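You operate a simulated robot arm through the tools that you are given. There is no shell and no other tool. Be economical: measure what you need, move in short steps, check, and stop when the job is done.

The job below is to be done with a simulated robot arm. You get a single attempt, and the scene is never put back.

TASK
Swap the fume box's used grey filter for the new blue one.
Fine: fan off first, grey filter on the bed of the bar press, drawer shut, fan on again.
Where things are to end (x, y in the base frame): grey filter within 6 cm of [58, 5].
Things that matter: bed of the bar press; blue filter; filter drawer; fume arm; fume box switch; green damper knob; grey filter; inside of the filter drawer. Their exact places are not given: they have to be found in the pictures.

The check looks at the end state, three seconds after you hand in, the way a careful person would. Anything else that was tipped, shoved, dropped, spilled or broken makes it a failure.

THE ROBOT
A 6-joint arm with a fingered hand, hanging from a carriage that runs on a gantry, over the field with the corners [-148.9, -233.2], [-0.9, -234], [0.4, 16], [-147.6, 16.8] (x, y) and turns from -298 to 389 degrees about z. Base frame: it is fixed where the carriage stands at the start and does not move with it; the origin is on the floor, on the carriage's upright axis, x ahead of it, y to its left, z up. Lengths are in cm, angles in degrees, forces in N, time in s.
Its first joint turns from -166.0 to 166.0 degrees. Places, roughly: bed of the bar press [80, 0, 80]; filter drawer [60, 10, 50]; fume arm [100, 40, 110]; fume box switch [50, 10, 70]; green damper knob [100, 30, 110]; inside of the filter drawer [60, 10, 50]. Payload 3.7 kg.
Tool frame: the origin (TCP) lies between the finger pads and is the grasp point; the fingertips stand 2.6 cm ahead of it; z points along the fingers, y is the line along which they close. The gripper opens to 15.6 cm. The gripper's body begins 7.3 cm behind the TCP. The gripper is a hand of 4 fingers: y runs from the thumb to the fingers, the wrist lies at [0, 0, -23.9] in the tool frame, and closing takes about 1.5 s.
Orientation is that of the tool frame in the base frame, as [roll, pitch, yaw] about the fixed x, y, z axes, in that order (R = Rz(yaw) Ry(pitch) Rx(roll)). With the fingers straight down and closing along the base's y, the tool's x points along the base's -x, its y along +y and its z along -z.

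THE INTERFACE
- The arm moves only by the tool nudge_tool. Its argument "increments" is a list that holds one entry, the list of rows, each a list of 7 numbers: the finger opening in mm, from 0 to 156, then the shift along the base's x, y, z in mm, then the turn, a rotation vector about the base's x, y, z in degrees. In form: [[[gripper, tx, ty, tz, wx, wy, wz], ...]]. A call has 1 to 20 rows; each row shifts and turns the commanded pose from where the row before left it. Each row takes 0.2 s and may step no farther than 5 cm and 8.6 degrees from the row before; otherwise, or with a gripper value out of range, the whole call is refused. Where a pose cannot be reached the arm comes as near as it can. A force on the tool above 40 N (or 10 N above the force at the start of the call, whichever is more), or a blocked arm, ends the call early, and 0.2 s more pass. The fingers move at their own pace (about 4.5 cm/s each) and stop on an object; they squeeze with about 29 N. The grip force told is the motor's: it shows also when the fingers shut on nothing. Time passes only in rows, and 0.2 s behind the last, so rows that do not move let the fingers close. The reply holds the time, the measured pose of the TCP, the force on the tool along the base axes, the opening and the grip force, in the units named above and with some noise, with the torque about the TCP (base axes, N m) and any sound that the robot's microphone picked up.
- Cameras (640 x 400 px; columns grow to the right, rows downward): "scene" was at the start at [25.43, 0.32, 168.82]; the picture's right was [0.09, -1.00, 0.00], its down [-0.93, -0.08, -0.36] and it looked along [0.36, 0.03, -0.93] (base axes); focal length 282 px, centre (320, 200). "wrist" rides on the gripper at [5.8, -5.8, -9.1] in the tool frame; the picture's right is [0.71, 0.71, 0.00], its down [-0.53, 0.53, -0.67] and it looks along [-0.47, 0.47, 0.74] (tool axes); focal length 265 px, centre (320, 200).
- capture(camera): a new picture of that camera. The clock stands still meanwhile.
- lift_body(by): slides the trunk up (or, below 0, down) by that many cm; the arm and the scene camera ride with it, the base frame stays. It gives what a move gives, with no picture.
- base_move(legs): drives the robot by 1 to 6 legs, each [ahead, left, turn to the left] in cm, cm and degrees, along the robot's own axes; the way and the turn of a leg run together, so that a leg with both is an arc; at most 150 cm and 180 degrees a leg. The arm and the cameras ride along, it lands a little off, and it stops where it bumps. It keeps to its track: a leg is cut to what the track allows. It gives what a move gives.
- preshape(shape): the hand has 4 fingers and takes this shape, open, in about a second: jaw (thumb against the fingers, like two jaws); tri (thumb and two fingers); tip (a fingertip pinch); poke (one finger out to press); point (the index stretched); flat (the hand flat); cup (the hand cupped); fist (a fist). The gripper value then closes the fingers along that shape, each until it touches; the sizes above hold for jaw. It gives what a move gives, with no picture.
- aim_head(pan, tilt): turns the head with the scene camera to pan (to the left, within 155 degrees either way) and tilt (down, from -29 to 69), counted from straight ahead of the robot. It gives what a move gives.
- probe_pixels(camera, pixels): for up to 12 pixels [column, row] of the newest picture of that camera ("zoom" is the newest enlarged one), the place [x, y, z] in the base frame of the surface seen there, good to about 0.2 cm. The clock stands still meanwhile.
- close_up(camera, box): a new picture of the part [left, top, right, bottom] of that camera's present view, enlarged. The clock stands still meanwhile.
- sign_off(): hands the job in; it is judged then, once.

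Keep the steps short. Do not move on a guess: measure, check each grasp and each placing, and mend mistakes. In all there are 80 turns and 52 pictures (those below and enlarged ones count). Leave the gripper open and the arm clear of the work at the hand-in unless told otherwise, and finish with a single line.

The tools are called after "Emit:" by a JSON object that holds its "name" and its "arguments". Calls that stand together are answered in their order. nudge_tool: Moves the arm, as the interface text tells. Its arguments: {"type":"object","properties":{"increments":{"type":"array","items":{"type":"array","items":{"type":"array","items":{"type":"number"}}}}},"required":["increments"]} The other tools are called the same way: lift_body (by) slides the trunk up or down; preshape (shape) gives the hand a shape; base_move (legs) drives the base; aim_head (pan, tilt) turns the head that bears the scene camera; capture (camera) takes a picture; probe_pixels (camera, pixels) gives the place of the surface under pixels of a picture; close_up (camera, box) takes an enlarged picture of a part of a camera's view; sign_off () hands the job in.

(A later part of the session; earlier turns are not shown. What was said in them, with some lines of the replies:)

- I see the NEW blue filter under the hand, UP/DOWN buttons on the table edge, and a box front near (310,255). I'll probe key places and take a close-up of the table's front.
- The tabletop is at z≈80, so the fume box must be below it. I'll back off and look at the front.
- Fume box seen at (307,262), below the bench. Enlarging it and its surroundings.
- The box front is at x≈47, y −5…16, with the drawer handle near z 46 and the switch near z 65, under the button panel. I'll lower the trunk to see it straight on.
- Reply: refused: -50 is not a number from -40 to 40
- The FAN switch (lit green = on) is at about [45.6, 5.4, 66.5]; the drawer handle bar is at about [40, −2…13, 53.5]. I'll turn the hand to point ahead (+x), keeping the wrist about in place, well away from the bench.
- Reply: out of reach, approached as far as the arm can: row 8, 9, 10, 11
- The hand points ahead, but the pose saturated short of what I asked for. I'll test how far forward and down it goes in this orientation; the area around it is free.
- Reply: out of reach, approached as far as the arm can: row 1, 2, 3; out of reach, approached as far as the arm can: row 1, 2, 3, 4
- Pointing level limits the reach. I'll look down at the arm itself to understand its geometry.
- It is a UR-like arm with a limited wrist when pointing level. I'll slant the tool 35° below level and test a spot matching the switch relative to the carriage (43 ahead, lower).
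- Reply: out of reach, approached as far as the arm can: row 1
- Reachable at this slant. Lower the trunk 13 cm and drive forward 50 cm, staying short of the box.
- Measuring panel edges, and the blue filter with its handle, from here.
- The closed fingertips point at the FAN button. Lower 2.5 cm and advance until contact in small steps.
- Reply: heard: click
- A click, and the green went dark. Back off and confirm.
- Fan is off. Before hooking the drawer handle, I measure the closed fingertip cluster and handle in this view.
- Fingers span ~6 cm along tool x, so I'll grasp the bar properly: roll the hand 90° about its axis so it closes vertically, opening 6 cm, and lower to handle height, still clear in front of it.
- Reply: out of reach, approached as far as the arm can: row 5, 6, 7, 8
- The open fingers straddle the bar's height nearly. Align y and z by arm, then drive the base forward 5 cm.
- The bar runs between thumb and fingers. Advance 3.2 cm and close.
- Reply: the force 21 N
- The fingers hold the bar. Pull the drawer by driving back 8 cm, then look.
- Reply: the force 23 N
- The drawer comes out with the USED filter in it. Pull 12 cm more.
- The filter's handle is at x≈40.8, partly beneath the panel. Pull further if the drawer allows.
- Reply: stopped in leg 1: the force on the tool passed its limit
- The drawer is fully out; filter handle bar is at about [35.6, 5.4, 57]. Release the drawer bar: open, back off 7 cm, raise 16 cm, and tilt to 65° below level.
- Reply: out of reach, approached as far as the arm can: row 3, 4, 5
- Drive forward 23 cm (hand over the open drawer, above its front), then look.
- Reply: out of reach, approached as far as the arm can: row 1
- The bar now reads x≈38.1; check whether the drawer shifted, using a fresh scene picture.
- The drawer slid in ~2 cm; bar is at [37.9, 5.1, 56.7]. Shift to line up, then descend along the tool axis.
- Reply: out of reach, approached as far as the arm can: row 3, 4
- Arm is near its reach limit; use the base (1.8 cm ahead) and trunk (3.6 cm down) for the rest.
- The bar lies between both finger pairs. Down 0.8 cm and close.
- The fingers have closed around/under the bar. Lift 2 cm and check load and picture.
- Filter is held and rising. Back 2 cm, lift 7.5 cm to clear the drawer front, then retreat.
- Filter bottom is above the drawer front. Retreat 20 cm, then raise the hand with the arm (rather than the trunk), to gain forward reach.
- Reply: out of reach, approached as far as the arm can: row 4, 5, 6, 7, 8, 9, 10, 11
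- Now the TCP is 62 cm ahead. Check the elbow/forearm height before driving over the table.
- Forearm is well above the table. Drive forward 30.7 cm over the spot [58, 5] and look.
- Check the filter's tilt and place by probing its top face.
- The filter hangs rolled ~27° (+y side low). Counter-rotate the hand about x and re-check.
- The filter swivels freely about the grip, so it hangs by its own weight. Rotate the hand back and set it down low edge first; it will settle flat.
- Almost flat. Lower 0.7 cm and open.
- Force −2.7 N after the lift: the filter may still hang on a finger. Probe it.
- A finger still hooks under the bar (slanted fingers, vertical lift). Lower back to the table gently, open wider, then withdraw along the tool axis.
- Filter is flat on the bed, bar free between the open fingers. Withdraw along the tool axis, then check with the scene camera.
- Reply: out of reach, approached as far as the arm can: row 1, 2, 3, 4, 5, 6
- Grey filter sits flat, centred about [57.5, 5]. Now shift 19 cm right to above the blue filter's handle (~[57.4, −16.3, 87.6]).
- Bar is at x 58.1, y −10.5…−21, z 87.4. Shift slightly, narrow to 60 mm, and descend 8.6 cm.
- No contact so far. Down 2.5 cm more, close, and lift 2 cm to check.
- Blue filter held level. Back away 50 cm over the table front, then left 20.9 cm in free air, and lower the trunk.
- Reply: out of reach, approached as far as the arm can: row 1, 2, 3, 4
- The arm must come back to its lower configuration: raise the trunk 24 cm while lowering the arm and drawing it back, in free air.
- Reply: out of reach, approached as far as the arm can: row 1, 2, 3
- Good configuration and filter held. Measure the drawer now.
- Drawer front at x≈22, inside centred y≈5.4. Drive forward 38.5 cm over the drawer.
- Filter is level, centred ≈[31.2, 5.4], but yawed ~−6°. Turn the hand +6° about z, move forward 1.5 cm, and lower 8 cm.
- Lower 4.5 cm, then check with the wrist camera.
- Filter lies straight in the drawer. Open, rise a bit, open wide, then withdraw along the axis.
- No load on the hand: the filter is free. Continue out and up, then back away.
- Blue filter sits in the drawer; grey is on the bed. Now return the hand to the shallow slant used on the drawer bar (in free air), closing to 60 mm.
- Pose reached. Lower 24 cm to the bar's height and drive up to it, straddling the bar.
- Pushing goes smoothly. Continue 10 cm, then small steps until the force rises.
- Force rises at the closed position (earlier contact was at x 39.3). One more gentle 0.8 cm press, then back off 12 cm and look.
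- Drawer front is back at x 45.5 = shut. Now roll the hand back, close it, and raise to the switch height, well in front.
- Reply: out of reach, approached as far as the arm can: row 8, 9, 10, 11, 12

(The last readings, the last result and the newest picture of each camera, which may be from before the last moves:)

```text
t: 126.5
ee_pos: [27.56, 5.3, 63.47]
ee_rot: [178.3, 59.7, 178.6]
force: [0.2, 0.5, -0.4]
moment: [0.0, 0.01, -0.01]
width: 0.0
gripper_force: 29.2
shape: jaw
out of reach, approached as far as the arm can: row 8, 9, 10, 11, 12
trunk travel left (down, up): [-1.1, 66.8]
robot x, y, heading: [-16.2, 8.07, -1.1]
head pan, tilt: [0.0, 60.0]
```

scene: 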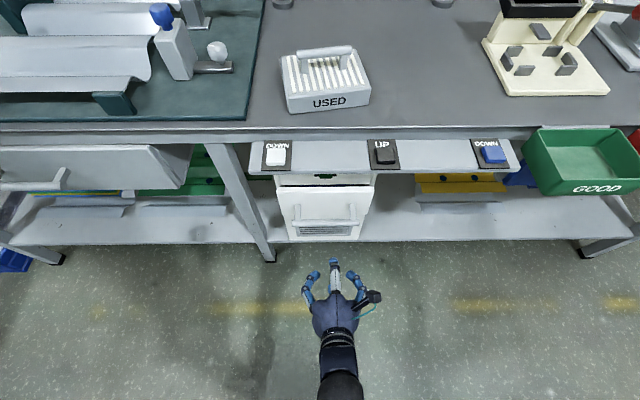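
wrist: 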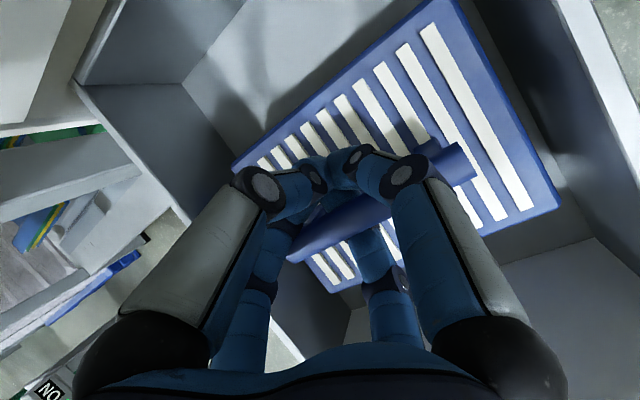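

Raise 4.2 cm to z≈67.7 and drive to just short of the button.

Emit:
{"name": "lift_body", "arguments": {"by": 4.2}}

Emit:
{"name": "base_move", "arguments": {"legs": [[13, 0.2, 0]]}}

```text
t: 127.3
ee_pos: [27.56, 5.35, 67.54]
ee_rot: [178.3, 59.6, 178.7]
force: [-0.1, 0.0, 0.5]
moment: [-0.01, 0.05, -0.03]
width: 0.0
gripper_force: 29.0
shape: jaw
trunk travel left (down, up): [-5.3, 62.6]
robot x, y, heading: [-16.13, 7.92, -1.0]
head pan, tilt: [0.0, 60.0]
```

```text
t: 128.6
ee_pos: [40.55, 5.2, 67.66]
ee_rot: [178.3, 59.7, 178.8]
force: [-0.5, 0.1, -0.1]
moment: [0.02, 0.02, 0.01]
width: 0.02
gripper_force: 28.7
shape: jaw
trunk travel left (down, up): [-5.3, 62.6]
robot x, y, heading: [-3.35, 7.87, -1.2]
head pan, tilt: [0.0, 60.0]
```

Aligned as in the first press (y 5.2, z 67.6). Advance in small steps until it clicks once.

Emit:
{"name": "base_move", "arguments": {"legs": [[2, 0, 0]]}}

```text
t: 129.4
ee_pos: [42.41, 5.13, 67.79]
ee_rot: [178.2, 59.8, 178.6]
force: [0.4, 0.2, 0.2]
moment: [0.02, 0.01, 0.01]
width: 0.01
gripper_force: 28.8
shape: jaw
trunk travel left (down, up): [-5.3, 62.6]
robot x, y, heading: [-1.21, 7.98, -0.9]
head pan, tilt: [0.0, 60.0]
heard: click
```

One click. Back away 12 cm and use the last picture to confirm the lamp.

Emit:
{"name": "base_move", "arguments": {"legs": [[-9, 0, 0]]}}

Emit:
{"name": "capture", "arguments": {"camera": "wrist"}}

```text
t: 130.5
ee_pos: [33.29, 5.37, 67.62]
ee_rot: [178.3, 59.7, 178.5]
force: [-0.8, -0.3, 0.1]
moment: [0.02, 0.03, -0.01]
width: 0.0
gripper_force: 29.0
shape: jaw
trunk travel left (down, up): [-5.3, 62.6]
robot x, y, heading: [-10.36, 8.6, -1.1]
head pan, tilt: [0.0, 60.0]
```

```text
0 pictures are left
```

wrist: 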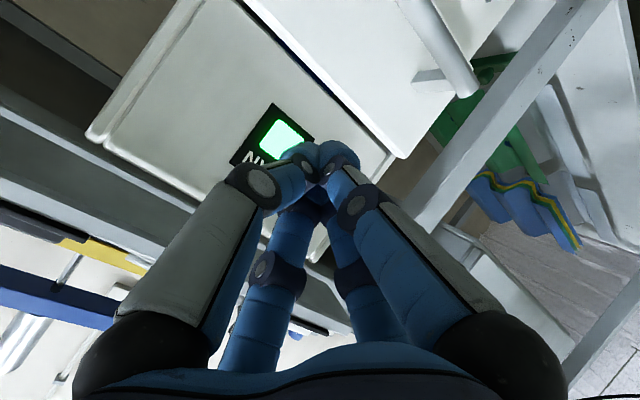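

The lamp is green: fan on. Drive clear and open the hand.

Emit:
{"name": "base_move", "arguments": {"legs": [[-35, 0, 0]]}}

Emit:
{"name": "nudge_tool", "arguments": {"increments": [[[150, 0, 0, 0, 0, 0, 0], [150, 0, 0, 0, 0, 0, 0], [150, 0, 0, 0, 0, 0, 0], [150, 0, 0, 0, 0, 0, 0], [150, 0, 0, 0, 0, 0, 0], [150, 0, 0, 0, 0, 0, 0], [150, 0, 0, 0, 0, 0, 0], [150, 0, 0, 0, 0, 0, 0]]]}}

Emit:
{"name": "sign_off", "arguments": {}}

```text
t: 132.8
ee_pos: [-1.72, 6.12, 67.71]
ee_rot: [178.4, 59.7, 179.0]
force: [0.5, 0.9, -0.2]
moment: [0.02, -0.02, 0.02]
width: 0.0
gripper_force: 29.2
shape: jaw
trunk travel left (down, up): [-5.3, 62.6]
robot x, y, heading: [-45.29, 8.53, -1.0]
head pan, tilt: [0.0, 60.0]
```

```text
t: 134.6
ee_pos: [-1.63, 6.19, 67.66]
ee_rot: [178.3, 59.6, 178.9]
force: [0.1, -0.4, -0.4]
moment: [0.01, -0.01, 0.01]
width: 14.43
gripper_force: 0.1
shape: jaw
trunk travel left (down, up): [-5.3, 62.6]
robot x, y, heading: [-45.17, 8.75, -0.9]
head pan, tilt: [0.0, 60.0]
```

```text
The job is handed in.
```

Done: I turned the fan off, put the grey filter on the press bed at about [57.5, 5], set the blue filter in the drawer, shut it, and turned the fan back on (green lamp lit).
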